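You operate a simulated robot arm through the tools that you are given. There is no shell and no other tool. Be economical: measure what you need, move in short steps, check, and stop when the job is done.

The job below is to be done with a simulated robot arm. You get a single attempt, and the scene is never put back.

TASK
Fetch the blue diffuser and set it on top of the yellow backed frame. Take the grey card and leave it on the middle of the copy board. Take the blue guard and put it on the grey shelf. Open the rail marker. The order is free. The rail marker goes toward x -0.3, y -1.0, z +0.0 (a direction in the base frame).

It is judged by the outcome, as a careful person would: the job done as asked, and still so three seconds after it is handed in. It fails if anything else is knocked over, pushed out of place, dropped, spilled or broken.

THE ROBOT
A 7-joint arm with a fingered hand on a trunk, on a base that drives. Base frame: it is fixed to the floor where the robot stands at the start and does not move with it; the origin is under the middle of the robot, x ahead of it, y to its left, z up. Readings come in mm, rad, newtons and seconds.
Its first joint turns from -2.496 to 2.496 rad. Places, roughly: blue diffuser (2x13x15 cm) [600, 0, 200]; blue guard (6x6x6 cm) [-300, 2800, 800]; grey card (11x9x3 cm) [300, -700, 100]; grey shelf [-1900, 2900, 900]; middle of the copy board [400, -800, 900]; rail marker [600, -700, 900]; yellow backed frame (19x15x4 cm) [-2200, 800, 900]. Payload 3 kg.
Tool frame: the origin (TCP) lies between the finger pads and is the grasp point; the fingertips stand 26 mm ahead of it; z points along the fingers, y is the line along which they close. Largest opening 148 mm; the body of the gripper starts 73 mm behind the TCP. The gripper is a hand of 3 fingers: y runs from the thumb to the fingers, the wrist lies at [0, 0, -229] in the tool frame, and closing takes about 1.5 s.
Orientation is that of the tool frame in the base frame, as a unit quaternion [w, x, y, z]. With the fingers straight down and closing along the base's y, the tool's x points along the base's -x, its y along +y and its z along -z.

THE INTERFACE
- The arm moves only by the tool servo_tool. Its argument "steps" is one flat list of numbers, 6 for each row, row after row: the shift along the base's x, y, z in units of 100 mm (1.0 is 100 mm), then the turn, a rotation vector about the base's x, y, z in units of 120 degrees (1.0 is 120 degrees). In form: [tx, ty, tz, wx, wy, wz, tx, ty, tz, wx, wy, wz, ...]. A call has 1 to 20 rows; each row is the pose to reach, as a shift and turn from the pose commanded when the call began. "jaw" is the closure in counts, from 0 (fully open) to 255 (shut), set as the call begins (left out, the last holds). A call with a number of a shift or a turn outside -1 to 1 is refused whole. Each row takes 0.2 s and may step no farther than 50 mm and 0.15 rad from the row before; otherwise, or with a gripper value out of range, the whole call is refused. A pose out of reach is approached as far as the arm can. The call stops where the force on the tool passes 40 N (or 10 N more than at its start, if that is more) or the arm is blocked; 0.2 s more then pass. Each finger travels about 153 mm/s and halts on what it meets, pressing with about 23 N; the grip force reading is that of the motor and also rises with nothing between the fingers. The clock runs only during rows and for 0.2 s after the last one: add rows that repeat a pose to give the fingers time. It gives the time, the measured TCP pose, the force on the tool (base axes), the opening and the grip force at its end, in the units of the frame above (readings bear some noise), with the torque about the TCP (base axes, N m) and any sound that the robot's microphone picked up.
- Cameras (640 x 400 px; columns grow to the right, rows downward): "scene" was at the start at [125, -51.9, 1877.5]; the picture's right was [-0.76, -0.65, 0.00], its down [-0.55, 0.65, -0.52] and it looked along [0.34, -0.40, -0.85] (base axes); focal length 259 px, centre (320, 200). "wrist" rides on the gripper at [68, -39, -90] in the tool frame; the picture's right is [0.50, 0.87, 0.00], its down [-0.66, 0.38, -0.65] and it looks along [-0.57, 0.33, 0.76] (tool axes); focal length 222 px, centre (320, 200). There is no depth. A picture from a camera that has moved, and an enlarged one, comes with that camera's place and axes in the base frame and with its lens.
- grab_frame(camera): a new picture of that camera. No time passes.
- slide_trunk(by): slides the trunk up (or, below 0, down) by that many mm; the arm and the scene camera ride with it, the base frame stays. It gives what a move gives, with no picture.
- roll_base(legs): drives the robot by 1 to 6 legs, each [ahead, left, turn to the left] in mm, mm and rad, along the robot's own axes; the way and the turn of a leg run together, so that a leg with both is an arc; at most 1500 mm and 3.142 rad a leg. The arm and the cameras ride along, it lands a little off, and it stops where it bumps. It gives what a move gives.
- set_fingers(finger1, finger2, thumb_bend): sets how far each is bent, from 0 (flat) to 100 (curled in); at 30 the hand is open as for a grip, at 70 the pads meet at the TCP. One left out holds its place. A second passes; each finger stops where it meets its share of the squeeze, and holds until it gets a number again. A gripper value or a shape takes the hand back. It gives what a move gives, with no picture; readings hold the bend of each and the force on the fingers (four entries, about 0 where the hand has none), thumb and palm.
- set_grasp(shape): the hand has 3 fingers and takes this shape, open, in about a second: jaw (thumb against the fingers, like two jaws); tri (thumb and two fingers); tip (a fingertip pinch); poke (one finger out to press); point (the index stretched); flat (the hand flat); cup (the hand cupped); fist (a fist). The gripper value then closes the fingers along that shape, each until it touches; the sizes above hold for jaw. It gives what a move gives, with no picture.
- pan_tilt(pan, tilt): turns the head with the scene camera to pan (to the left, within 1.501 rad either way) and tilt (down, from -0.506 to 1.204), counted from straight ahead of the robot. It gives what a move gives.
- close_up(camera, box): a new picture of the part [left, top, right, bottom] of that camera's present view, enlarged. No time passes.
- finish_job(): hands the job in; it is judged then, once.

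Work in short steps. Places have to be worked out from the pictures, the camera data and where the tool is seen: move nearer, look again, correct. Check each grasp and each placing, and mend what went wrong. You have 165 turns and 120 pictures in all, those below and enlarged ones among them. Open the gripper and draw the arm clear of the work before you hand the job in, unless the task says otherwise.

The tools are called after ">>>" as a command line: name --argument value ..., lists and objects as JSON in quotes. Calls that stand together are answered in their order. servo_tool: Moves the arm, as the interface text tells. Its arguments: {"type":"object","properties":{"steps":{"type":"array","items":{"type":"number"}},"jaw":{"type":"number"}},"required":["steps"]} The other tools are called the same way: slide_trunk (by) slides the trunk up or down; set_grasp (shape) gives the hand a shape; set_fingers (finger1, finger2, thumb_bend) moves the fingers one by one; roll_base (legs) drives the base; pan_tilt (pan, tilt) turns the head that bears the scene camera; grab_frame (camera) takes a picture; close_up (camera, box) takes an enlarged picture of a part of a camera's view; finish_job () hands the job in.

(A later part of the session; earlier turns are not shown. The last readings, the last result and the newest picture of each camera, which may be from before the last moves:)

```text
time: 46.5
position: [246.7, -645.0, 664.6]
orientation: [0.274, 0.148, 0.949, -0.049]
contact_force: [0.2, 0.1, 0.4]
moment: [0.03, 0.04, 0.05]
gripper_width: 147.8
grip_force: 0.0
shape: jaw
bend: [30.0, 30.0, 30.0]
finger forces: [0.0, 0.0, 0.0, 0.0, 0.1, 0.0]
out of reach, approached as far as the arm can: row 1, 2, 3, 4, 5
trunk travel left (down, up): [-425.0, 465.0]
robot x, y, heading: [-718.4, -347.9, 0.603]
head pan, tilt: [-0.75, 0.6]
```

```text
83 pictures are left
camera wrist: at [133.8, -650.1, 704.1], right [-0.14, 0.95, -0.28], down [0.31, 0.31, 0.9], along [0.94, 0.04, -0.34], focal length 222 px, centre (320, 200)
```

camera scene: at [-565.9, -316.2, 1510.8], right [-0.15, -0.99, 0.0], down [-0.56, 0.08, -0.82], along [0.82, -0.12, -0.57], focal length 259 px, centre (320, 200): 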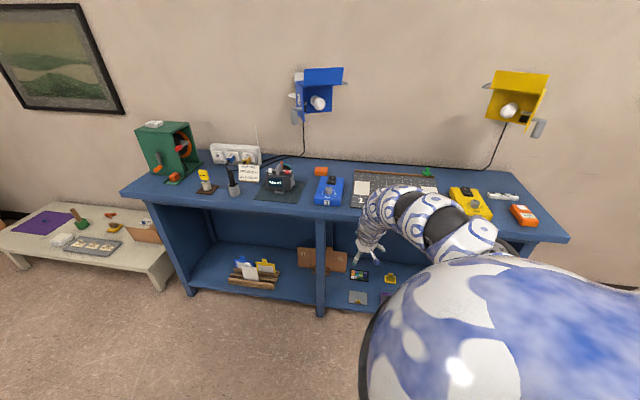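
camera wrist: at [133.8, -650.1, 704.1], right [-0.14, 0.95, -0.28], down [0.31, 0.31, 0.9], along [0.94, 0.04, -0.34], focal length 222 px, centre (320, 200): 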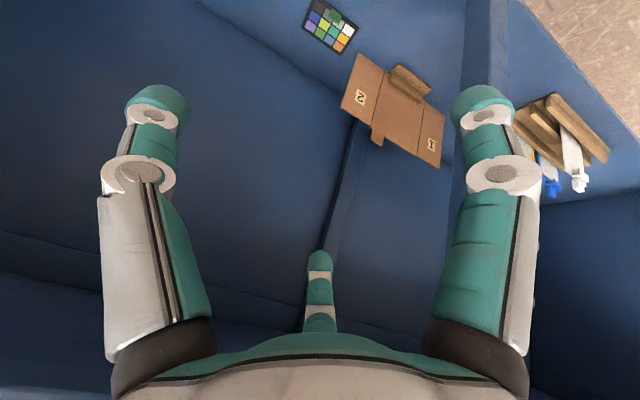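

The arm prefers a longer reach when tilted; hand is now ~421 mm deep, wrist near the bench-top edge. I back the base 130 mm and lower the trunk in two stages.

>>> roll_base --legs '[[-82, 101, 0]]'

>>> slide_trunk --by -350

>>> grab_frame --camera "scene"

>>> grab_frame --camera "wrist"

```text
time: 47.8
position: [121.1, -614.4, 667.4]
orientation: [0.279, 0.146, 0.948, -0.055]
contact_force: [0.0, 0.2, 0.0]
moment: [0.02, -0.02, 0.03]
gripper_width: 148.0
grip_force: 0.1
shape: jaw
bend: [30.0, 30.0, 30.0]
finger forces: [0.1, 0.1, 0.0, 0.0, 0.0, 0.0]
trunk travel left (down, up): [-425.0, 465.0]
robot x, y, heading: [-843.1, -318.8, 0.602]
head pan, tilt: [-0.75, 0.6]
```

```text
time: 51.2
position: [122.3, -615.6, 316.3]
orientation: [0.278, 0.145, 0.948, -0.055]
contact_force: [0.8, 0.3, 0.1]
moment: [-0.01, 0.0, 0.04]
gripper_width: 148.1
grip_force: 0.2
shape: jaw
bend: [30.0, 30.0, 30.0]
finger forces: [0.0, 0.1, 0.0, 0.0, 0.1, 0.0]
trunk travel left (down, up): [-75.0, 815.0]
robot x, y, heading: [-843.8, -314.1, 0.604]
head pan, tilt: [-0.75, 0.6]
```

```text
82 pictures are left
camera scene: at [-691.1, -282.5, 1160.9], right [-0.15, -0.99, 0.0], down [-0.56, 0.08, -0.82], along [0.82, -0.12, -0.57], focal length 259 px, centre (320, 200)
```

scene: 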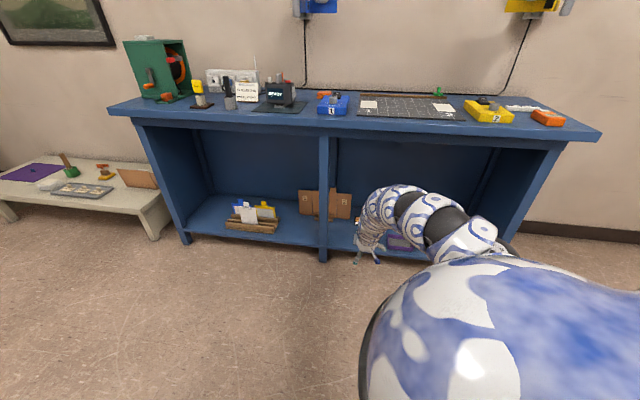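

```text
81 pictures are left
camera wrist: at [10.0, -619.2, 355.4], right [-0.14, 0.95, -0.29], down [0.31, 0.32, 0.9], along [0.94, 0.03, -0.33], focal length 222 px, centre (320, 200)
```

wrist: 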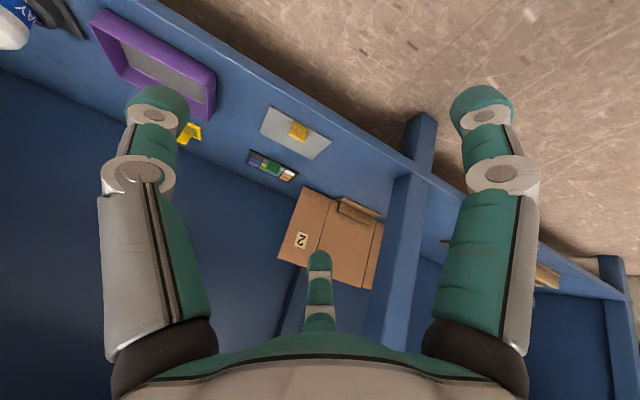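

The posture works well under the bench; the tab lies almost straight ahead. I drive 120 mm toward it with the fingers partly closed and look again for triangulation.

>>> roll_base --legs '[[76, -93, 0]]'

>>> servo_tool --steps '[0, 0, -0.25, 0, 0, 0, 0, 0, -0.5, 0, 0, 0, 0, 0, -0.75, 0, 0, 0]' --jaw 175

>>> grab_frame --camera "wrist"

```text
time: 52.4
position: [238.0, -648.5, 315.8]
orientation: [0.279, 0.145, 0.948, -0.055]
contact_force: [-0.5, -0.6, 0.0]
moment: [0.02, 0.0, 0.02]
gripper_width: 148.1
grip_force: 0.0
shape: jaw
bend: [30.0, 30.0, 30.0]
finger forces: [0.0, 0.0, 0.1, 0.1, 0.0, 0.1]
trunk travel left (down, up): [-75.0, 815.0]
robot x, y, heading: [-725.8, -350.5, 0.603]
head pan, tilt: [-0.75, 0.6]
```

```text
time: 53.2
position: [238.4, -649.0, 242.6]
orientation: [0.279, 0.146, 0.948, -0.055]
contact_force: [-0.4, -0.2, 0.4]
moment: [0.04, 0.02, 0.0]
gripper_width: 46.9
grip_force: 0.0
shape: jaw
bend: [77.0, 77.0, 70.0]
finger forces: [0.0, 0.0, 0.0, 0.0, 0.0, 0.0]
trunk travel left (down, up): [-75.0, 815.0]
robot x, y, heading: [-728.6, -352.5, 0.604]
head pan, tilt: [-0.75, 0.6]
```

```text
80 pictures are left
camera wrist: at [126.6, -653.4, 281.3], right [-0.14, 0.95, -0.29], down [0.31, 0.32, 0.9], along [0.94, 0.03, -0.33], focal length 222 px, centre (320, 200)
```

wrist: 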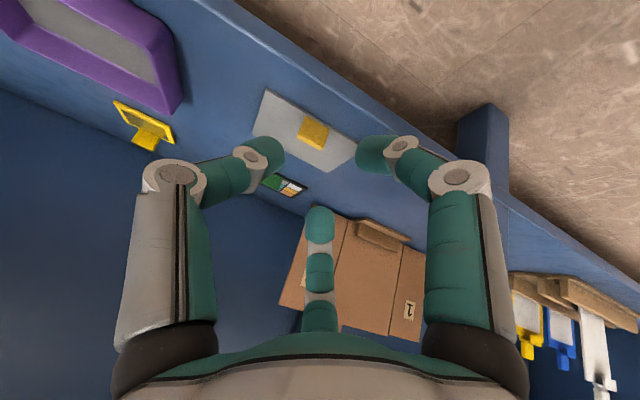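

Two wrist views agree: tab centre ≈ (348, −680, 125). I move to a pre-grasp point along the tool axis and check.

>>> servo_tool --steps '[0.2, -0.05, 0, 0, 0, 0, 0.4, -0.1, -0.1, 0, 0, 0, 0.62, -0.155, -0.25, 0, 0, 0, 0.7, -0.19, -0.42, 0, 0, 0]' --jaw 150

>>> grab_frame --camera "wrist"

>>> grab_frame --camera "scene"

```text
time: 54.2
position: [306.7, -670.7, 197.6]
orientation: [0.278, 0.147, 0.948, -0.056]
contact_force: [0.4, -0.2, 0.4]
moment: [-0.01, -0.02, 0.03]
gripper_width: 60.9
grip_force: 0.1
shape: jaw
bend: [77.0, 77.0, 70.0]
finger forces: [0.0, 0.0, 0.0, 0.0, 0.0, 0.1]
trunk travel left (down, up): [-75.0, 815.0]
robot x, y, heading: [-730.4, -352.1, 0.605]
head pan, tilt: [-0.75, 0.6]
```

```text
79 pictures are left
camera wrist: at [194.9, -674.7, 237.5], right [-0.13, 0.95, -0.29], down [0.31, 0.32, 0.9], along [0.94, 0.03, -0.34], focal length 222 px, centre (320, 200)
```

wrist: 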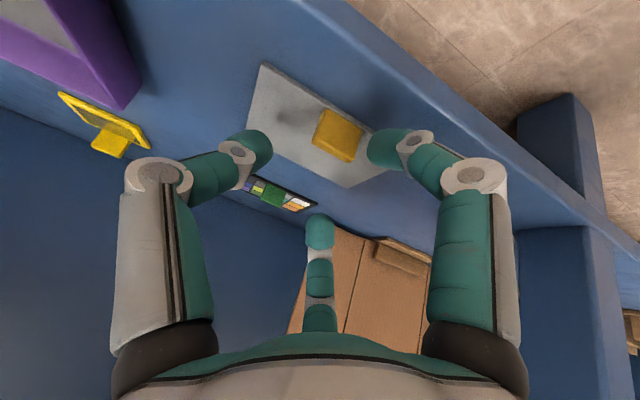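

```text
78 pictures are left
camera scene: at [-575.2, -316.2, 1160.9], right [-0.15, -0.99, 0.0], down [-0.56, 0.08, -0.83], along [0.82, -0.12, -0.56], focal length 259 px, centre (320, 200)
```

scene: 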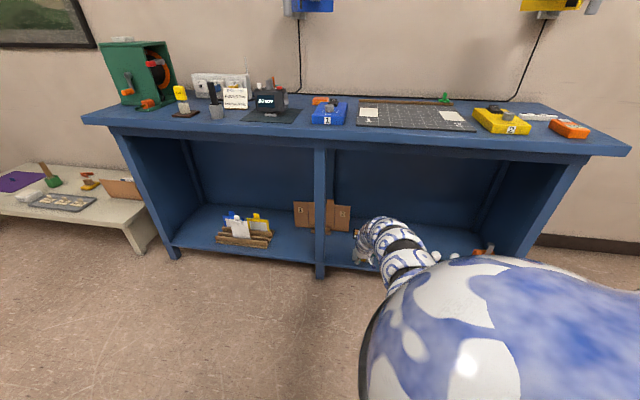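

Tab refined to (348, −675, 124). I correct sideways and descend around the tab with opening ~70 mm.

>>> servo_tool --steps '[0.04, 0.1, -0.03, 0, 0, 0, 0.12, 0.08, -0.18, 0, 0, 0, 0.24, 0.03, -0.36, 0, 0, 0, 0.35, -0.01, -0.55, 0, 0, 0]' --jaw 135

>>> grab_frame --camera "wrist"

```text
time: 55.0
position: [322.3, -657.8, 168.2]
orientation: [0.266, 0.142, 0.952, -0.055]
contact_force: [-3.3, 2.5, 22.3]
moment: [0.4, 0.23, 0.06]
gripper_width: 65.9
grip_force: 0.0
shape: jaw
bend: [84.0, 38.0, 70.0]
finger forces: [21.6, 0.0, 0.0, 0.0, 1.4, 0.0]
out of reach, approached as far as the arm can: row 3, 4
trunk travel left (down, up): [-75.0, 815.0]
robot x, y, heading: [-731.9, -351.1, 0.607]
head pan, tilt: [-0.75, 0.6]
stopped in row 4: the force on the tool passed its limit (the readings are from after the stop); the commanded pose is now the measured one
```

```text
77 pictures are left
camera wrist: at [210.1, -663.5, 209.6], right [-0.15, 0.95, -0.29], down [0.33, 0.32, 0.89], along [0.93, 0.04, -0.36], focal length 222 px, centre (320, 200)
```

wrist: 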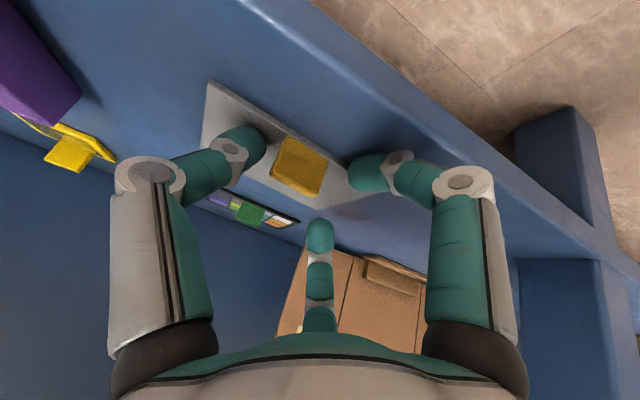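

Finger 1 (the lower one at this tilt) touched the card; the tilt is the trouble. I lift off, retract the arm, then drive closer to work with a more vertical tool.

>>> servo_tool --steps '[-0.1, 0.03, 0.15, 0, 0, 0, -0.3, 0.09, 0.45, 0, 0, 0, -0.6, 0.18, 0.7, 0, 0, 0, -0.96, 0.287, 0.8, 0, 0, 0]' --jaw 135

>>> grab_frame --camera "wrist"

```text
time: 56.2
position: [254.8, -628.9, 256.5]
orientation: [0.273, 0.102, 0.955, -0.058]
contact_force: [-0.3, -0.9, -0.3]
moment: [-0.01, 0.01, 0.01]
gripper_width: 70.0
grip_force: 0.1
shape: jaw
bend: [38.0, 38.0, 70.0]
finger forces: [0.0, 0.0, 0.0, 0.0, 0.0, 0.1]
trunk travel left (down, up): [-75.0, 815.0]
robot x, y, heading: [-728.1, -345.2, 0.606]
head pan, tilt: [-0.75, 0.6]
stopped in row 4: the arm was blocked; the commanded pose is now the measured one
```

```text
76 pictures are left
camera wrist: at [143.2, -640.6, 298.4], right [-0.22, 0.92, -0.32], down [0.3, 0.37, 0.88], along [0.93, 0.1, -0.35], focal length 222 px, centre (320, 200)
```

wrist: 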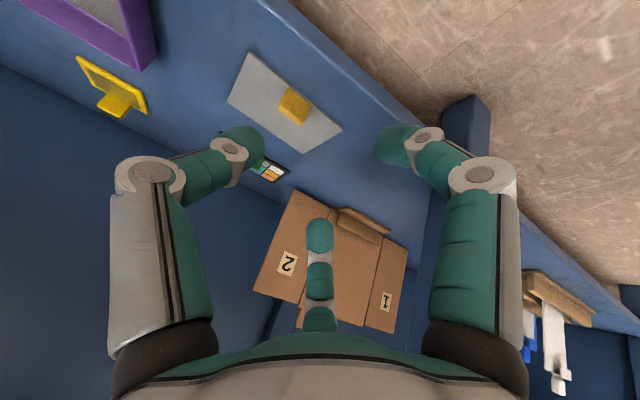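

The arm reported "blocked" with no tool force; I check the scene for what it may be touching.

>>> grab_frame --camera "scene"

>>> pan_tilt --pan -1.3 --tilt 0.9

>>> grab_frame --camera "scene"

```text
75 pictures are left
camera scene: at [-575.0, -315.1, 1160.9], right [-0.14, -0.99, 0.0], down [-0.56, 0.08, -0.82], along [0.82, -0.12, -0.57], focal length 259 px, centre (320, 200)
```

scene: 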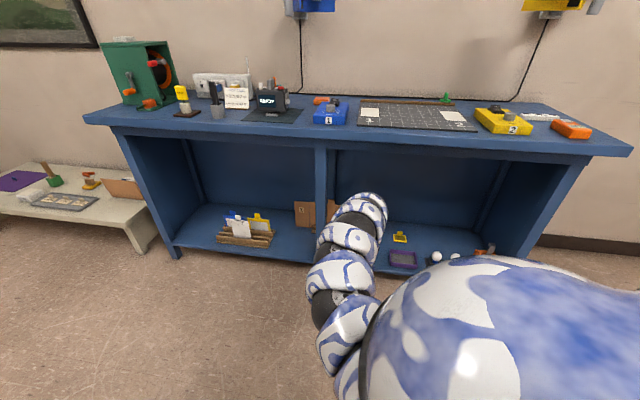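

```text
time: 57.2
position: [253.6, -628.1, 256.9]
orientation: [0.274, 0.102, 0.955, -0.058]
contact_force: [-0.4, 0.2, 1.2]
moment: [0.01, -0.02, 0.03]
gripper_width: 69.8
grip_force: 0.1
shape: jaw
bend: [38.0, 38.0, 70.0]
finger forces: [0.0, 0.1, 0.1, 0.1, 0.1, 0.0]
trunk travel left (down, up): [-75.0, 815.0]
robot x, y, heading: [-732.2, -350.1, 0.605]
head pan, tilt: [-1.3, 0.901]
```

```text
74 pictures are left
camera scene: at [-604.4, -350.5, 1136.1], right [-0.64, -0.77, 0.0], down [-0.6, 0.5, -0.62], along [0.48, -0.4, -0.78], focal length 259 px, centre (320, 200)
```

scene: 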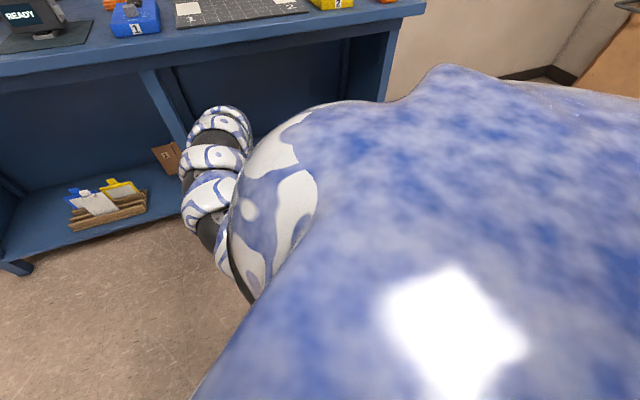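

Nothing is touching the bench; the elbow just swung to another configuration. I test making the tool more vertical here (about 25°) with TCP held.

>>> servo_tool --steps '[0, 0, 0, 0.015, 0.05, 0, 0, 0, 0, 0.03, 0.1, 0, 0, 0, 0, 0.045, 0.15, 0, 0, 0, 0, 0.06, 0.2, 0]'

>>> grab_frame --camera "wrist"

```text
time: 58.2
position: [254.6, -627.7, 257.1]
orientation: [0.061, 0.104, 0.993, -0.017]
contact_force: [0.0, -0.3, -0.5]
moment: [-0.03, 0.0, -0.02]
gripper_width: 70.0
grip_force: 0.1
shape: jaw
bend: [38.0, 38.0, 70.0]
finger forces: [0.0, 0.0, 0.0, 0.0, 0.0, 0.1]
trunk travel left (down, up): [-75.0, 815.0]
robot x, y, heading: [-730.3, -344.0, 0.602]
head pan, tilt: [-1.3, 0.901]
```

```text
73 pictures are left
camera wrist: at [169.8, -647.3, 338.4], right [-0.3, 0.95, -0.08], down [0.64, 0.27, 0.72], along [0.71, 0.17, -0.69], focal length 222 px, centre (320, 200)
```

wrist: 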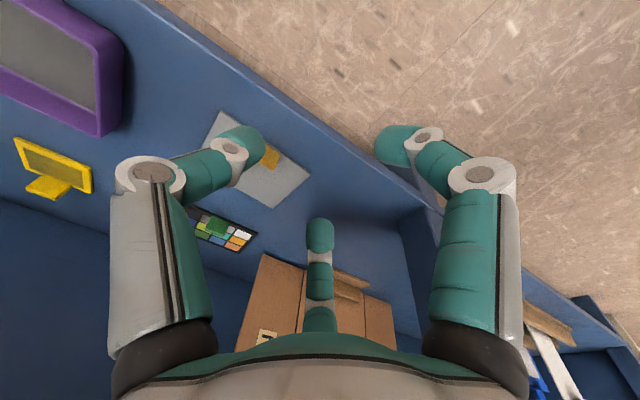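

Near-vertical works exactly here. I shift over the tab at this height.

>>> servo_tool --steps '[0.25, -0.12, 0, 0, 0, 0, 0.5, -0.25, 0, 0, 0, 0, 0.75, -0.37, 0, 0, 0, 0, 0.9, -0.47, 0, 0, 0, 0]'

>>> grab_frame --camera "wrist"

```text
time: 59.2
position: [282.2, -665.5, 280.1]
orientation: [0.062, 0.104, 0.992, -0.019]
contact_force: [-0.7, -0.3, -0.3]
moment: [-0.01, 0.04, 0.01]
gripper_width: 69.3
grip_force: 0.1
shape: jaw
bend: [38.0, 38.0, 70.0]
finger forces: [0.0, 0.0, 0.1, 0.0, 0.0, 0.0]
out of reach, approached as far as the arm can: row 2, 3, 4
trunk travel left (down, up): [-75.0, 815.0]
robot x, y, heading: [-726.3, -348.0, 0.603]
head pan, tilt: [-1.3, 0.901]
```

```text
72 pictures are left
camera wrist: at [198.4, -685.5, 362.0], right [-0.3, 0.95, -0.08], down [0.64, 0.27, 0.72], along [0.71, 0.17, -0.69], focal length 222 px, centre (320, 200)
```

wrist: 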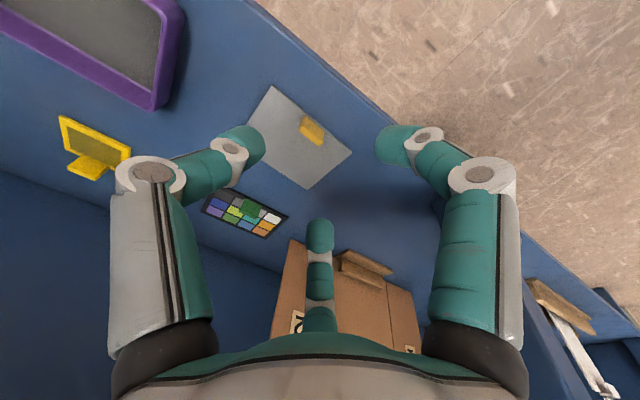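

I enlarge the tab to see its shape and choose the grip direction.

>>> close_up --camera "wrist" --box '[230, 75, 390, 200]'

```text
3.20 times, centred on (310, 138) of wrist
camera zoom: at [198.4, -685.5, 362.0], right [-0.3, 0.95, -0.08], down [0.64, 0.27, 0.72], along [0.71, 0.17, -0.69], focal length 711 px, centre (352, 400)
```

zoom: 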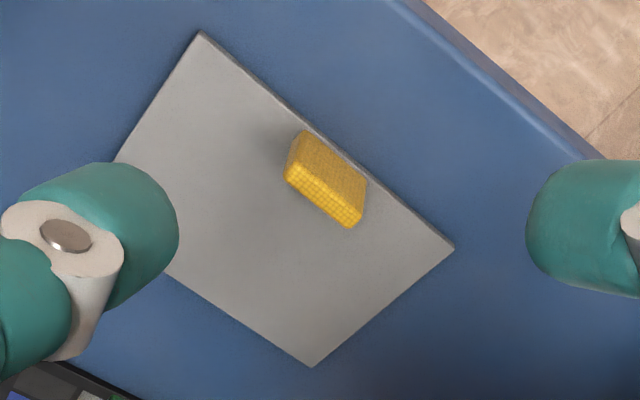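

The tab is a ~28×14 mm block; gripping across its thin side is better. I drive 60 mm closer and yaw the tool −90°.

>>> roll_base --legs '[[38, -47, 0]]'

>>> servo_tool --steps '[0, 0, 0, 0, 0, -0.07, 0, 0, 0, 0, 0, -0.14, 0, 0, 0, 0, 0, -0.21, 0, 0, 0, 0, 0, -0.28, 0, 0, 0, 0, 0, -0.35, 0, 0, 0, 0, 0, -0.42, 0, 0, 0, 0, 0, -0.49, 0, 0, 0, 0, 0, -0.56, 0, 0, 0, 0, 0, -0.63, 0, 0, 0, 0, 0, -0.7, 0, 0, 0, 0, 0, -0.74]'

>>> grab_frame --camera "wrist"

```text
time: 60.2
position: [341.2, -681.4, 280.4]
orientation: [0.062, 0.103, 0.993, -0.018]
contact_force: [0.8, 0.4, -0.6]
moment: [-0.01, -0.04, -0.02]
gripper_width: 69.6
grip_force: 0.2
shape: jaw
bend: [38.0, 38.0, 70.0]
finger forces: [0.1, 0.0, 0.0, 0.1, 0.1, 0.0]
trunk travel left (down, up): [-75.0, 815.0]
robot x, y, heading: [-666.6, -363.8, 0.611]
head pan, tilt: [-1.3, 0.901]
```

```text
time: 62.8
position: [312.9, -636.5, 286.7]
orientation: [0.036, 0.728, 0.682, -0.064]
contact_force: [-0.7, -0.3, -0.8]
moment: [0.02, 0.0, 0.03]
gripper_width: 69.7
grip_force: 0.0
shape: jaw
bend: [38.0, 38.0, 70.0]
finger forces: [0.0, 0.0, 0.1, 0.1, 0.0, 0.0]
out of reach, approached as far as the arm can: row 2, 3, 4, 5, 6, 7, 8, 9, 10, 11
trunk travel left (down, up): [-75.0, 815.0]
robot x, y, heading: [-669.8, -366.9, 0.607]
head pan, tilt: [-1.3, 0.901]
stopped in row 11: the arm was blocked; the commanded pose is now the measured one
```

```text
70 pictures are left
camera wrist: at [282.3, -555.2, 368.2], right [0.89, 0.44, -0.1], down [0.36, -0.58, 0.73], along [0.26, -0.69, -0.68], focal length 222 px, centre (320, 200)
```

wrist: 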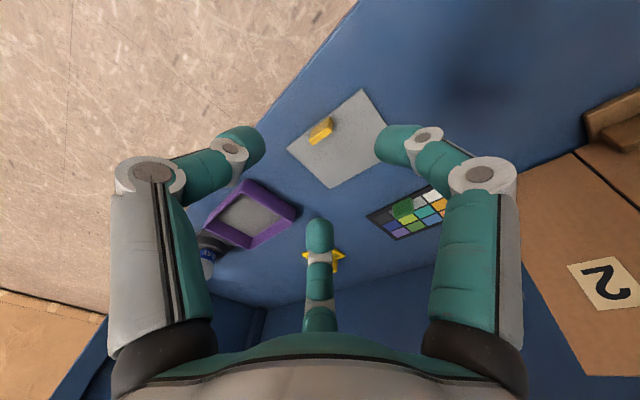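

Re-triangulating all views gives the tab at about (316, −674, 150). I shift over it, finish the yaw and come down partway.

>>> servo_tool --steps '[0.02, -0.12, 0, 0, 0, -0.04, 0.03, -0.24, -0.1, 0, 0, -0.07, 0.04, -0.35, -0.3, 0, 0, -0.1, 0.04, -0.35, -0.5, 0, 0, -0.1]'

>>> grab_frame --camera "wrist"

```text
time: 63.8
position: [287.6, -656.8, 271.1]
orientation: [0.03, 0.796, 0.601, -0.067]
contact_force: [-0.9, 0.1, 0.2]
moment: [0.0, 0.0, 0.04]
gripper_width: 69.7
grip_force: 0.0
shape: jaw
bend: [38.0, 38.0, 70.0]
finger forces: [0.1, 0.1, 0.0, 0.1, 0.0, 0.2]
out of reach, approached as far as the arm can: row 1, 2, 3, 4
trunk travel left (down, up): [-75.0, 815.0]
robot x, y, heading: [-667.8, -367.3, 0.607]
head pan, tilt: [-1.3, 0.901]
```

```text
69 pictures are left
camera wrist: at [274.2, -571.2, 352.2], right [0.97, 0.24, -0.1], down [0.23, -0.64, 0.73], along [0.11, -0.73, -0.68], focal length 222 px, centre (320, 200)
```

wrist: 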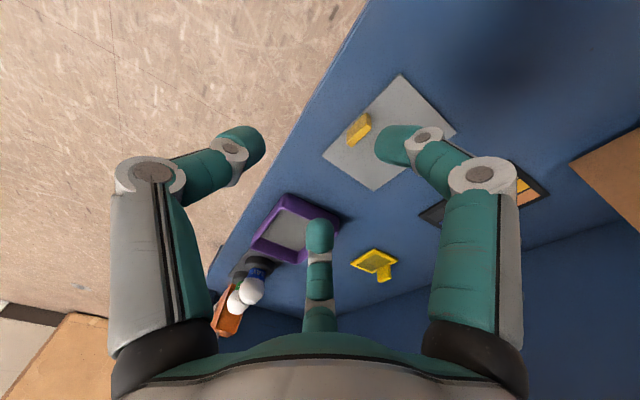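

Reach-limited again; I drive the base 80 mm closer, then use the arm to settle over the tab.

>>> roll_base --legs '[[50, -62, 0]]'

```text
time: 64.9
position: [363.1, -680.8, 271.5]
orientation: [0.029, 0.795, 0.602, -0.067]
contact_force: [-0.5, 0.2, -0.1]
moment: [-0.01, 0.02, 0.02]
gripper_width: 69.7
grip_force: 0.1
shape: jaw
bend: [38.0, 38.0, 70.0]
finger forces: [0.0, 0.0, 0.0, 0.0, 0.0, 0.0]
trunk travel left (down, up): [-75.0, 815.0]
robot x, y, heading: [-589.4, -392.1, 0.606]
head pan, tilt: [-1.3, 0.901]
```

Now I move back over the tab and lower to z≈220.

>>> servo_tool --steps '[-0.2, 0.04, 0, 0, 0, 0, -0.35, 0.07, -0.1, 0, 0, 0, -0.45, 0.1, -0.3, 0, 0, 0, -0.45, 0.1, -0.5, 0, 0, 0]'

>>> grab_frame --camera "wrist"

```text
time: 65.9
position: [318.9, -671.2, 221.5]
orientation: [0.03, 0.796, 0.601, -0.067]
contact_force: [-0.8, -0.2, 0.1]
moment: [0.02, -0.01, -0.04]
gripper_width: 69.9
grip_force: 0.0
shape: jaw
bend: [38.0, 38.0, 70.0]
finger forces: [0.0, 0.1, 0.0, 0.0, 0.1, 0.1]
trunk travel left (down, up): [-75.0, 815.0]
robot x, y, heading: [-592.5, -385.9, 0.606]
head pan, tilt: [-1.3, 0.901]
```

```text
68 pictures are left
camera wrist: at [305.5, -585.2, 301.8], right [0.97, 0.24, -0.1], down [0.23, -0.65, 0.73], along [0.11, -0.73, -0.68], focal length 222 px, centre (320, 200)
```

wrist: 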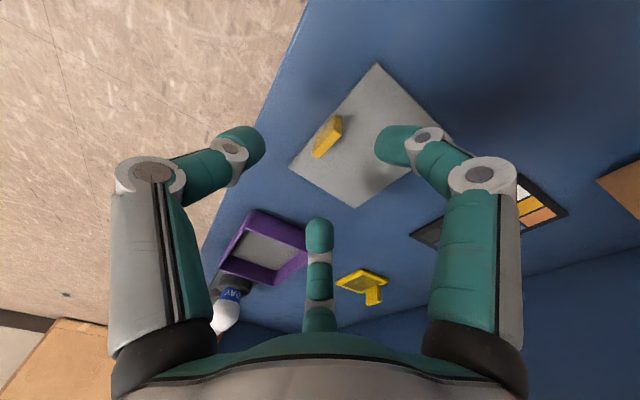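

Tab confirmed at (318, −677). I descend with a narrower opening to z≈168.

>>> servo_tool --steps '[0, -0.03, -0.15, 0, 0, 0, 0, -0.04, -0.3, 0, 0, 0, 0, -0.04, -0.42, 0, 0, 0, 0, -0.04, -0.53, 0, 0, 0]' --jaw 170

>>> grab_frame --camera "wrist"

```text
time: 66.9
position: [320.0, -674.6, 172.4]
orientation: [0.031, 0.795, 0.602, -0.066]
contact_force: [3.8, 4.5, 18.0]
moment: [0.52, -0.42, -0.04]
gripper_width: 50.9
grip_force: 0.0
shape: jaw
bend: [80.0, 77.0, 70.0]
finger forces: [18.7, 0.0, 0.0, 0.0, 0.1, 0.0]
trunk travel left (down, up): [-75.0, 815.0]
robot x, y, heading: [-590.4, -386.7, 0.608]
head pan, tilt: [-1.3, 0.901]
```

```text
67 pictures are left
camera wrist: at [306.8, -587.9, 252.4], right [0.97, 0.24, -0.1], down [0.23, -0.64, 0.73], along [0.11, -0.73, -0.68], focal length 222 px, centre (320, 200)
```

wrist: 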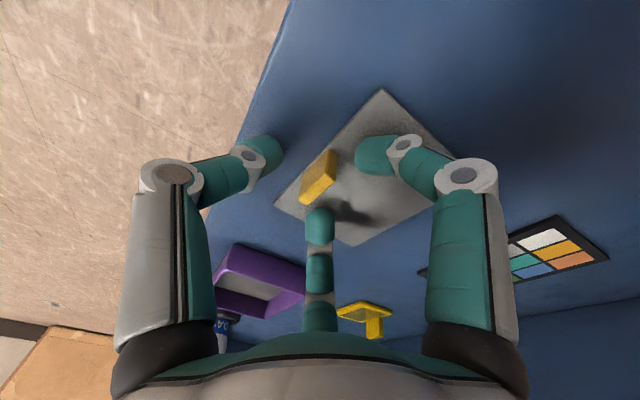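

The tab is centred between the fingers; finger 1 is resting on the card. I lift 5 mm and close.

>>> servo_tool --steps '[0, 0, 0.09, 0, 0, 0]'

>>> servo_tool --steps '[0, 0, 0, 0, 0, 0, 0, 0, 0, 0, 0, 0, 0, 0, 0, 0, 0, 0, 0, 0, 0, 0, 0, 0]' --jaw 255

>>> grab_frame --camera "wrist"

```text
time: 67.3
position: [318.8, -674.4, 177.5]
orientation: [0.031, 0.796, 0.601, -0.068]
contact_force: [-0.4, 0.4, -0.2]
moment: [0.0, -0.04, 0.0]
gripper_width: 49.4
grip_force: 0.1
shape: jaw
bend: [77.0, 77.0, 70.0]
finger forces: [0.1, 0.1, 0.0, 0.0, 0.0, 0.1]
trunk travel left (down, up): [-75.0, 815.0]
robot x, y, heading: [-593.6, -384.0, 0.609]
head pan, tilt: [-1.3, 0.901]
```

```text
time: 68.3
position: [318.7, -675.8, 177.2]
orientation: [0.03, 0.795, 0.602, -0.067]
contact_force: [-0.5, 0.3, 0.1]
moment: [-0.02, 0.02, 0.03]
gripper_width: 8.4
grip_force: 23.1
shape: jaw
bend: [73.0, 71.0, 70.0]
finger forces: [0.0, 20.9, 0.1, 0.0, 21.0, 0.0]
trunk travel left (down, up): [-75.0, 815.0]
robot x, y, heading: [-591.6, -391.3, 0.608]
head pan, tilt: [-1.3, 0.901]
```

```text
66 pictures are left
camera wrist: at [305.9, -588.9, 258.5], right [0.97, 0.24, -0.1], down [0.23, -0.64, 0.73], along [0.11, -0.73, -0.68], focal length 222 px, centre (320, 200)
```

wrist: 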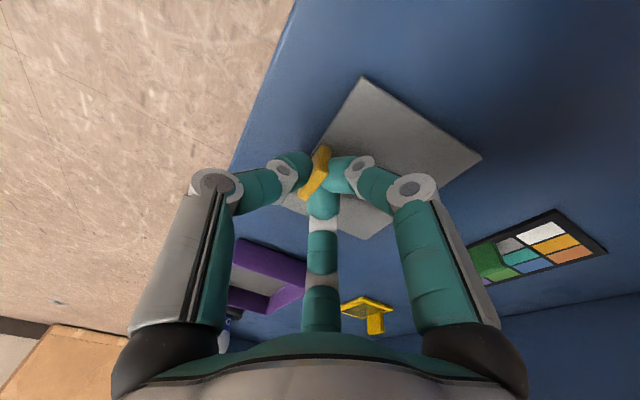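

The tab is gripped (8 mm wide, 21 N on thumb and finger 2). I lift 40 mm and check.

>>> servo_tool --steps '[0, 0, 0.1, 0, 0, 0, 0, 0, 0.25, 0, 0, 0, 0, 0, 0.4, 0, 0, 0]'

>>> grab_frame --camera "wrist"

```text
time: 69.1
position: [318.3, -676.1, 217.7]
orientation: [0.029, 0.795, 0.602, -0.067]
contact_force: [0.8, -1.1, -0.4]
moment: [0.0, 0.01, -0.03]
gripper_width: 8.4
grip_force: 22.9
shape: jaw
bend: [73.0, 71.0, 70.0]
finger forces: [0.0, 21.8, 0.0, 0.1, 21.1, 0.0]
trunk travel left (down, up): [-75.0, 815.0]
robot x, y, heading: [-592.6, -390.7, 0.614]
head pan, tilt: [-1.3, 0.901]
```

```text
65 pictures are left
camera wrist: at [306.0, -589.6, 297.4], right [0.97, 0.24, -0.1], down [0.23, -0.65, 0.73], along [0.11, -0.73, -0.68], focal length 222 px, centre (320, 200)
```

wrist: 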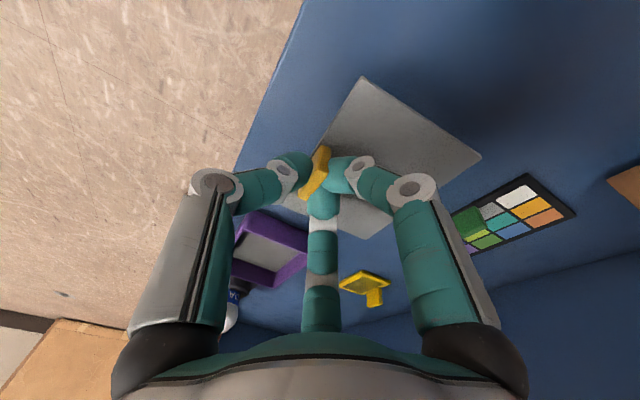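

Card is held rigidly. I back out 300 mm from under the bench.

>>> roll_base --legs '[[-187, 235, 0]]'

>>> slide_trunk --by 390

>>> slide_trunk --by 370

>>> pan_tilt --pan -0.8 --tilt 0.7

>>> grab_frame --camera "scene"

```text
time: 71.1
position: [31.0, -588.4, 216.9]
orientation: [0.03, 0.796, 0.601, -0.068]
contact_force: [0.0, -0.2, 0.4]
moment: [-0.01, 0.03, 0.03]
gripper_width: 8.5
grip_force: 23.1
shape: jaw
bend: [73.0, 71.0, 70.0]
finger forces: [0.0, 22.0, 0.1, 0.1, 21.0, 0.0]
trunk travel left (down, up): [-75.0, 815.0]
robot x, y, heading: [-880.8, -297.4, 0.603]
head pan, tilt: [-1.3, 0.901]
```

```text
time: 74.9
position: [30.6, -588.9, 607.5]
orientation: [0.03, 0.797, 0.6, -0.067]
contact_force: [0.7, -0.7, -1.1]
moment: [0.02, 0.03, 0.04]
gripper_width: 8.3
grip_force: 23.7
shape: jaw
bend: [73.0, 71.0, 70.0]
finger forces: [0.0, 0.1, 0.0, 0.0, 21.1, 0.0]
trunk travel left (down, up): [-465.0, 425.0]
robot x, y, heading: [-879.5, -304.8, 0.608]
head pan, tilt: [-1.3, 0.901]
```

```text
time: 78.4
position: [29.9, -588.3, 977.5]
orientation: [0.03, 0.796, 0.601, -0.068]
contact_force: [-1.4, -0.3, -0.5]
moment: [-0.04, 0.02, 0.02]
gripper_width: 8.5
grip_force: 22.9
shape: jaw
bend: [73.0, 71.0, 70.0]
finger forces: [0.0, 0.0, 0.1, 0.0, 21.2, 0.0]
trunk travel left (down, up): [-835.0, 55.0]
robot x, y, heading: [-880.1, -300.0, 0.608]
head pan, tilt: [-1.3, 0.901]
```

```text
time: 79.4
position: [30.6, -589.4, 976.5]
orientation: [0.03, 0.796, 0.6, -0.067]
contact_force: [-0.4, -0.1, -1.0]
moment: [0.02, 0.0, 0.01]
gripper_width: 8.0
grip_force: 22.9
shape: jaw
bend: [73.0, 71.0, 70.0]
finger forces: [0.0, 0.0, 0.0, 0.0, 21.1, 0.1]
trunk travel left (down, up): [-835.0, 55.0]
robot x, y, heading: [-881.8, -304.1, 0.604]
head pan, tilt: [-0.799, 0.7]
```

```text
64 pictures are left
camera scene: at [-730.8, -271.3, 1912.2], right [-0.19, -0.98, 0.0], down [-0.63, 0.12, -0.76], along [0.75, -0.15, -0.64], focal length 259 px, centre (320, 200)
```

scene: 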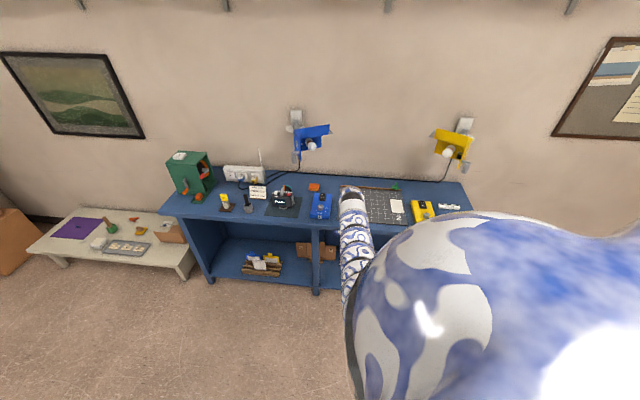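

Check the card in the grip via the wrist camera, and a zoom of the board for its position.

>>> grab_frame --camera "wrist"

>>> close_up --camera "scene" --box '[330, 165, 450, 240]'

```text
63 pictures are left
camera wrist: at [18.2, -502.6, 1057.6], right [0.97, 0.24, -0.1], down [0.23, -0.65, 0.73], along [0.11, -0.73, -0.68], focal length 222 px, centre (320, 200)
```

wrist: 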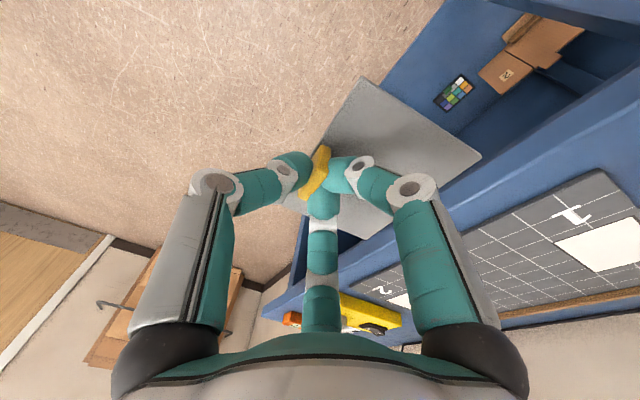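

```text
5.33 times, centred on (390, 202) of scene
camera zoom: at [-730.8, -271.3, 1912.2], right [-0.19, -0.98, 0.0], down [-0.63, 0.12, -0.76], along [0.75, -0.15, -0.64], focal length 1380 px, centre (-53, 187)
```

zoom: 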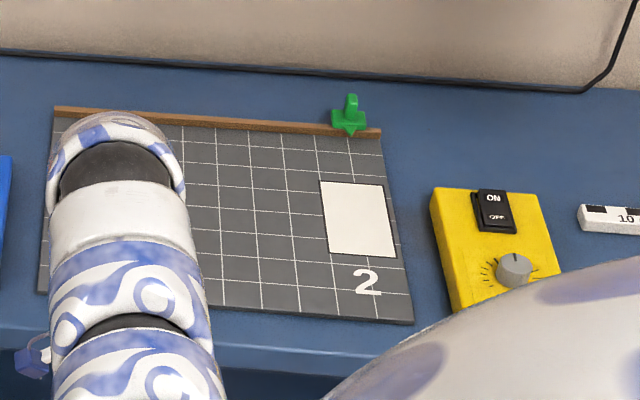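

Card still held. From several wrist views the board spans d≈428–750, s≈−473…−868, so its middle is ≈ (373, −811). I drive so the tab comes over about (346, −803) with the card above the board.

>>> roll_base --legs '[[137, -356, 0]]'

>>> grab_frame --camera "wrist"

>>> grab_frame --camera "scene"

```text
time: 81.8
position: [347.7, -801.7, 977.0]
orientation: [0.029, 0.796, 0.601, -0.067]
contact_force: [0.4, 0.1, -0.7]
moment: [0.05, 0.01, 0.02]
gripper_width: 8.1
grip_force: 23.0
shape: jaw
bend: [73.0, 71.0, 70.0]
finger forces: [0.0, 0.0, 0.0, 0.1, 21.1, 0.1]
trunk travel left (down, up): [-835.0, 55.0]
robot x, y, heading: [-563.1, -514.4, 0.61]
head pan, tilt: [-0.799, 0.7]
```

```text
61 pictures are left
camera wrist: at [336.2, -714.8, 1057.0], right [0.97, 0.24, -0.1], down [0.23, -0.65, 0.73], along [0.11, -0.73, -0.68], focal length 222 px, centre (320, 200)
```

wrist: 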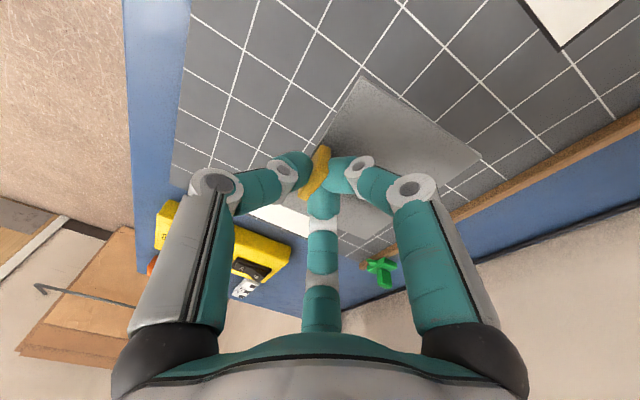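

```text
60 pictures are left
camera scene: at [-412.3, -483.9, 1912.2], right [-0.19, -0.98, 0.0], down [-0.63, 0.12, -0.76], along [0.75, -0.15, -0.64], focal length 259 px, centre (320, 200)
```

scene: 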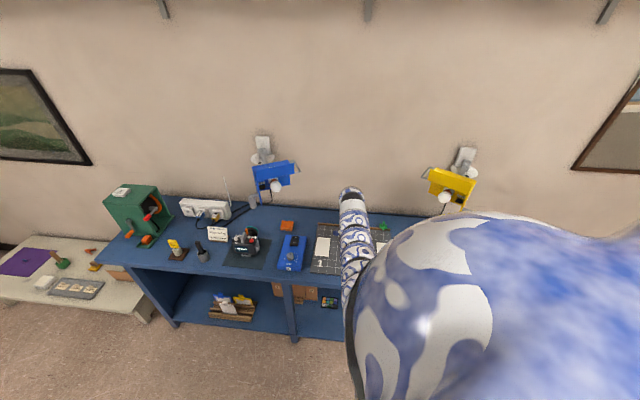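

Placement looks right over the board centre. I lower 42 mm, then feel for contact in small steps.

>>> servo_tool --steps '[0, 0, -0.2, 0, 0, 0, 0, 0, -0.38, 0, 0, 0, 0, 0, -0.43, 0, 0, 0]'

>>> servo_tool --steps '[0, 0, -0.03, 0, 0, 0, 0, 0, -0.06, 0, 0, 0]'

>>> grab_frame --camera "wrist"

```text
time: 82.6
position: [348.6, -801.1, 935.9]
orientation: [0.03, 0.796, 0.601, -0.067]
contact_force: [-1.1, 0.1, -0.3]
moment: [-0.01, 0.0, -0.03]
gripper_width: 8.2
grip_force: 23.0
shape: jaw
bend: [73.0, 71.0, 70.0]
finger forces: [0.0, 0.1, 0.0, 0.0, 21.2, 0.1]
trunk travel left (down, up): [-835.0, 55.0]
robot x, y, heading: [-561.3, -515.6, 0.606]
head pan, tilt: [-0.799, 0.7]
```

```text
time: 83.2
position: [349.3, -801.3, 928.9]
orientation: [0.03, 0.796, 0.6, -0.068]
contact_force: [0.0, 0.4, -0.5]
moment: [0.02, 0.01, -0.01]
gripper_width: 8.0
grip_force: 23.2
shape: jaw
bend: [73.0, 71.0, 70.0]
finger forces: [0.0, 0.0, 0.0, 0.0, 21.1, 0.1]
trunk travel left (down, up): [-835.0, 55.0]
robot x, y, heading: [-563.7, -511.6, 0.608]
head pan, tilt: [-0.799, 0.7]
```

```text
59 pictures are left
camera wrist: at [336.4, -715.0, 1009.4], right [0.97, 0.24, -0.1], down [0.23, -0.65, 0.73], along [0.11, -0.73, -0.68], focal length 222 px, centre (320, 200)
```

wrist: 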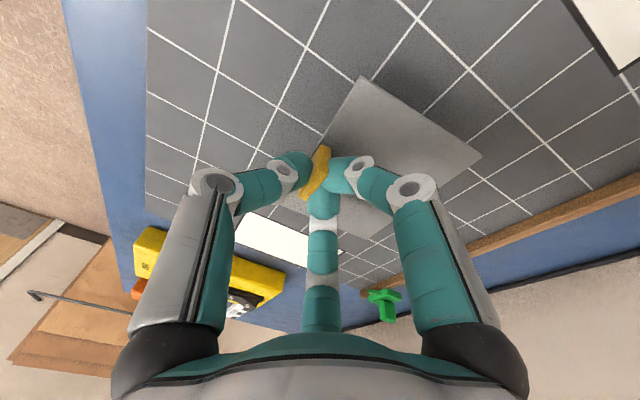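

Still in the air; I keep lowering in 4 mm steps until contact.

>>> servo_tool --steps '[0, 0, -0.03, 0, 0, 0, 0, 0, -0.06, 0, 0, 0]'

>>> servo_tool --steps '[0, 0, -0.03, 0, 0, 0, 0, 0, -0.05, 0, 0, 0]'

>>> servo_tool --steps '[0, 0, -0.03, 0, 0, 0, 0, 0, -0.04, 0, 0, 0]'

>>> grab_frame --camera "wrist"

```text
time: 83.8
position: [349.4, -800.9, 922.6]
orientation: [0.029, 0.796, 0.601, -0.068]
contact_force: [-0.2, 0.4, -0.7]
moment: [-0.02, 0.07, 0.02]
gripper_width: 7.8
grip_force: 22.5
shape: jaw
bend: [73.0, 71.0, 70.0]
finger forces: [0.0, 0.0, 0.0, 0.0, 21.1, 0.1]
trunk travel left (down, up): [-835.0, 55.0]
robot x, y, heading: [-559.8, -512.4, 0.6]
head pan, tilt: [-0.799, 0.7]
```

```text
time: 84.4
position: [348.3, -801.5, 916.7]
orientation: [0.029, 0.796, 0.601, -0.068]
contact_force: [0.3, 0.7, -1.0]
moment: [0.01, 0.02, 0.02]
gripper_width: 8.1
grip_force: 22.8
shape: jaw
bend: [73.0, 71.0, 70.0]
finger forces: [0.1, 0.0, 0.1, 0.0, 21.0, 0.0]
trunk travel left (down, up): [-835.0, 55.0]
robot x, y, heading: [-563.2, -513.3, 0.609]
head pan, tilt: [-0.799, 0.7]
```

```text
time: 85.0
position: [349.4, -801.9, 914.3]
orientation: [0.03, 0.796, 0.601, -0.067]
contact_force: [0.1, 0.6, -0.3]
moment: [-0.03, 0.0, -0.02]
gripper_width: 8.2
grip_force: 23.1
shape: jaw
bend: [73.0, 71.0, 70.0]
finger forces: [0.0, 0.0, 0.1, 0.0, 20.9, 0.0]
trunk travel left (down, up): [-835.0, 55.0]
robot x, y, heading: [-567.3, -510.9, 0.605]
head pan, tilt: [-0.799, 0.7]
```

```text
58 pictures are left
camera wrist: at [335.7, -714.9, 994.0], right [0.97, 0.24, -0.1], down [0.23, -0.65, 0.73], along [0.11, -0.73, -0.68], focal length 222 px, centre (320, 200)
```

wrist: 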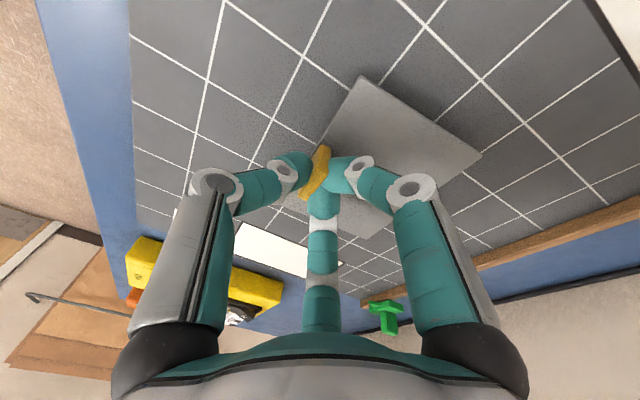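

Still a shadow gap. Continue down in small calls.

>>> servo_tool --steps '[0, 0, -0.04, 0, 0, 0, 0, 0, -0.07, 0, 0, 0]'

>>> servo_tool --steps '[0, 0, -0.03, 0, 0, 0, 0, 0, -0.06, 0, 0, 0]'

>>> servo_tool --steps '[0, 0, -0.03, 0, 0, 0, 0, 0, -0.05, 0, 0, 0]'

>>> grab_frame --camera "wrist"

```text
time: 85.6
position: [348.3, -800.5, 906.2]
orientation: [0.029, 0.796, 0.601, -0.067]
contact_force: [0.0, 0.2, 0.5]
moment: [-0.02, 0.0, -0.02]
gripper_width: 8.4
grip_force: 23.1
shape: jaw
bend: [73.0, 71.0, 70.0]
finger forces: [0.1, 0.1, 0.1, 0.1, 21.1, 0.0]
trunk travel left (down, up): [-835.0, 55.0]
robot x, y, heading: [-560.7, -514.9, 0.606]
head pan, tilt: [-0.799, 0.7]
```

```text
time: 86.2
position: [345.1, -799.5, 903.9]
orientation: [0.031, 0.795, 0.602, -0.067]
contact_force: [5.0, 0.7, 13.0]
moment: [0.02, -0.03, -0.05]
gripper_width: 8.4
grip_force: 23.1
shape: jaw
bend: [73.0, 71.0, 69.0]
finger forces: [0.0, 0.0, 0.0, 0.0, 22.3, 0.0]
out of reach, approached as far as the arm can: row 2
trunk travel left (down, up): [-835.0, 55.0]
robot x, y, heading: [-558.9, -514.1, 0.604]
head pan, tilt: [-0.799, 0.7]
```

```text
time: 86.8
position: [345.7, -799.9, 901.1]
orientation: [0.032, 0.796, 0.601, -0.066]
contact_force: [3.3, -2.3, 33.2]
moment: [-0.08, -0.01, 0.0]
gripper_width: 9.4
grip_force: 23.4
shape: jaw
bend: [74.0, 71.0, 72.0]
finger forces: [0.1, 0.0, 0.0, 0.0, 27.7, 0.0]
trunk travel left (down, up): [-835.0, 55.0]
robot x, y, heading: [-564.0, -511.4, 0.609]
head pan, tilt: [-0.799, 0.7]
```

```text
57 pictures are left
camera wrist: at [332.1, -712.4, 981.5], right [0.97, 0.24, -0.1], down [0.23, -0.64, 0.73], along [0.11, -0.73, -0.68], focal length 222 px, centre (320, 200)
```

wrist: 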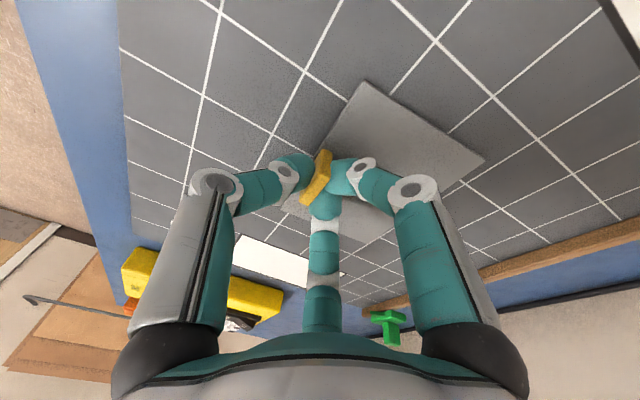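

Contact at TCP z≈904 and the card centre computes to (379, −812) vs board middle (383, −814) — good. I relieve pressure, open slightly and rise.

>>> servo_tool --steps '[0, 0, 0.025, 0, 0, 0]'

>>> servo_tool --steps '[0, 0, 0.02, 0, 0, 0, 0, 0, 0.04, 0, 0, 0, 0, 0, 0.06, 0, 0, 0, 0, 0, 0.2, 0, 0, 0, 0, 0, 0.5, 0, 0, 0, 0, 0, 0.9, 0, 0, 0]' --jaw 175

>>> grab_frame --camera "wrist"

```text
time: 87.2
position: [345.1, -799.2, 901.3]
orientation: [0.032, 0.796, 0.601, -0.066]
contact_force: [5.6, 1.1, 29.8]
moment: [-0.03, -0.06, -0.01]
gripper_width: 9.4
grip_force: 23.1
shape: jaw
bend: [74.0, 71.0, 72.0]
finger forces: [0.0, 0.0, 0.1, 0.0, 26.0, 0.0]
trunk travel left (down, up): [-835.0, 55.0]
robot x, y, heading: [-561.3, -513.2, 0.605]
head pan, tilt: [-0.799, 0.7]
```

```text
time: 88.6
position: [345.5, -800.4, 989.3]
orientation: [0.03, 0.796, 0.6, -0.067]
contact_force: [-0.4, 0.8, 1.0]
moment: [0.0, -0.04, -0.02]
gripper_width: 46.4
grip_force: 0.0
shape: jaw
bend: [77.0, 77.0, 70.0]
finger forces: [0.1, 0.0, 0.0, 0.0, 0.0, 0.1]
trunk travel left (down, up): [-835.0, 55.0]
robot x, y, heading: [-563.9, -515.3, 0.603]
head pan, tilt: [-0.799, 0.7]
```

```text
56 pictures are left
camera wrist: at [332.9, -713.1, 1069.7], right [0.97, 0.24, -0.1], down [0.23, -0.64, 0.73], along [0.11, -0.73, -0.68], focal length 222 px, centre (320, 200)
```

wrist: 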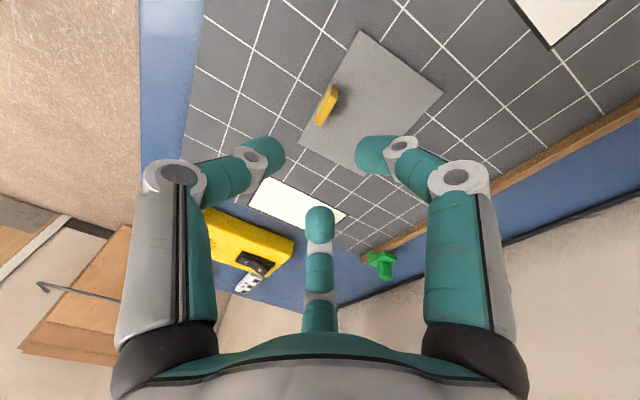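

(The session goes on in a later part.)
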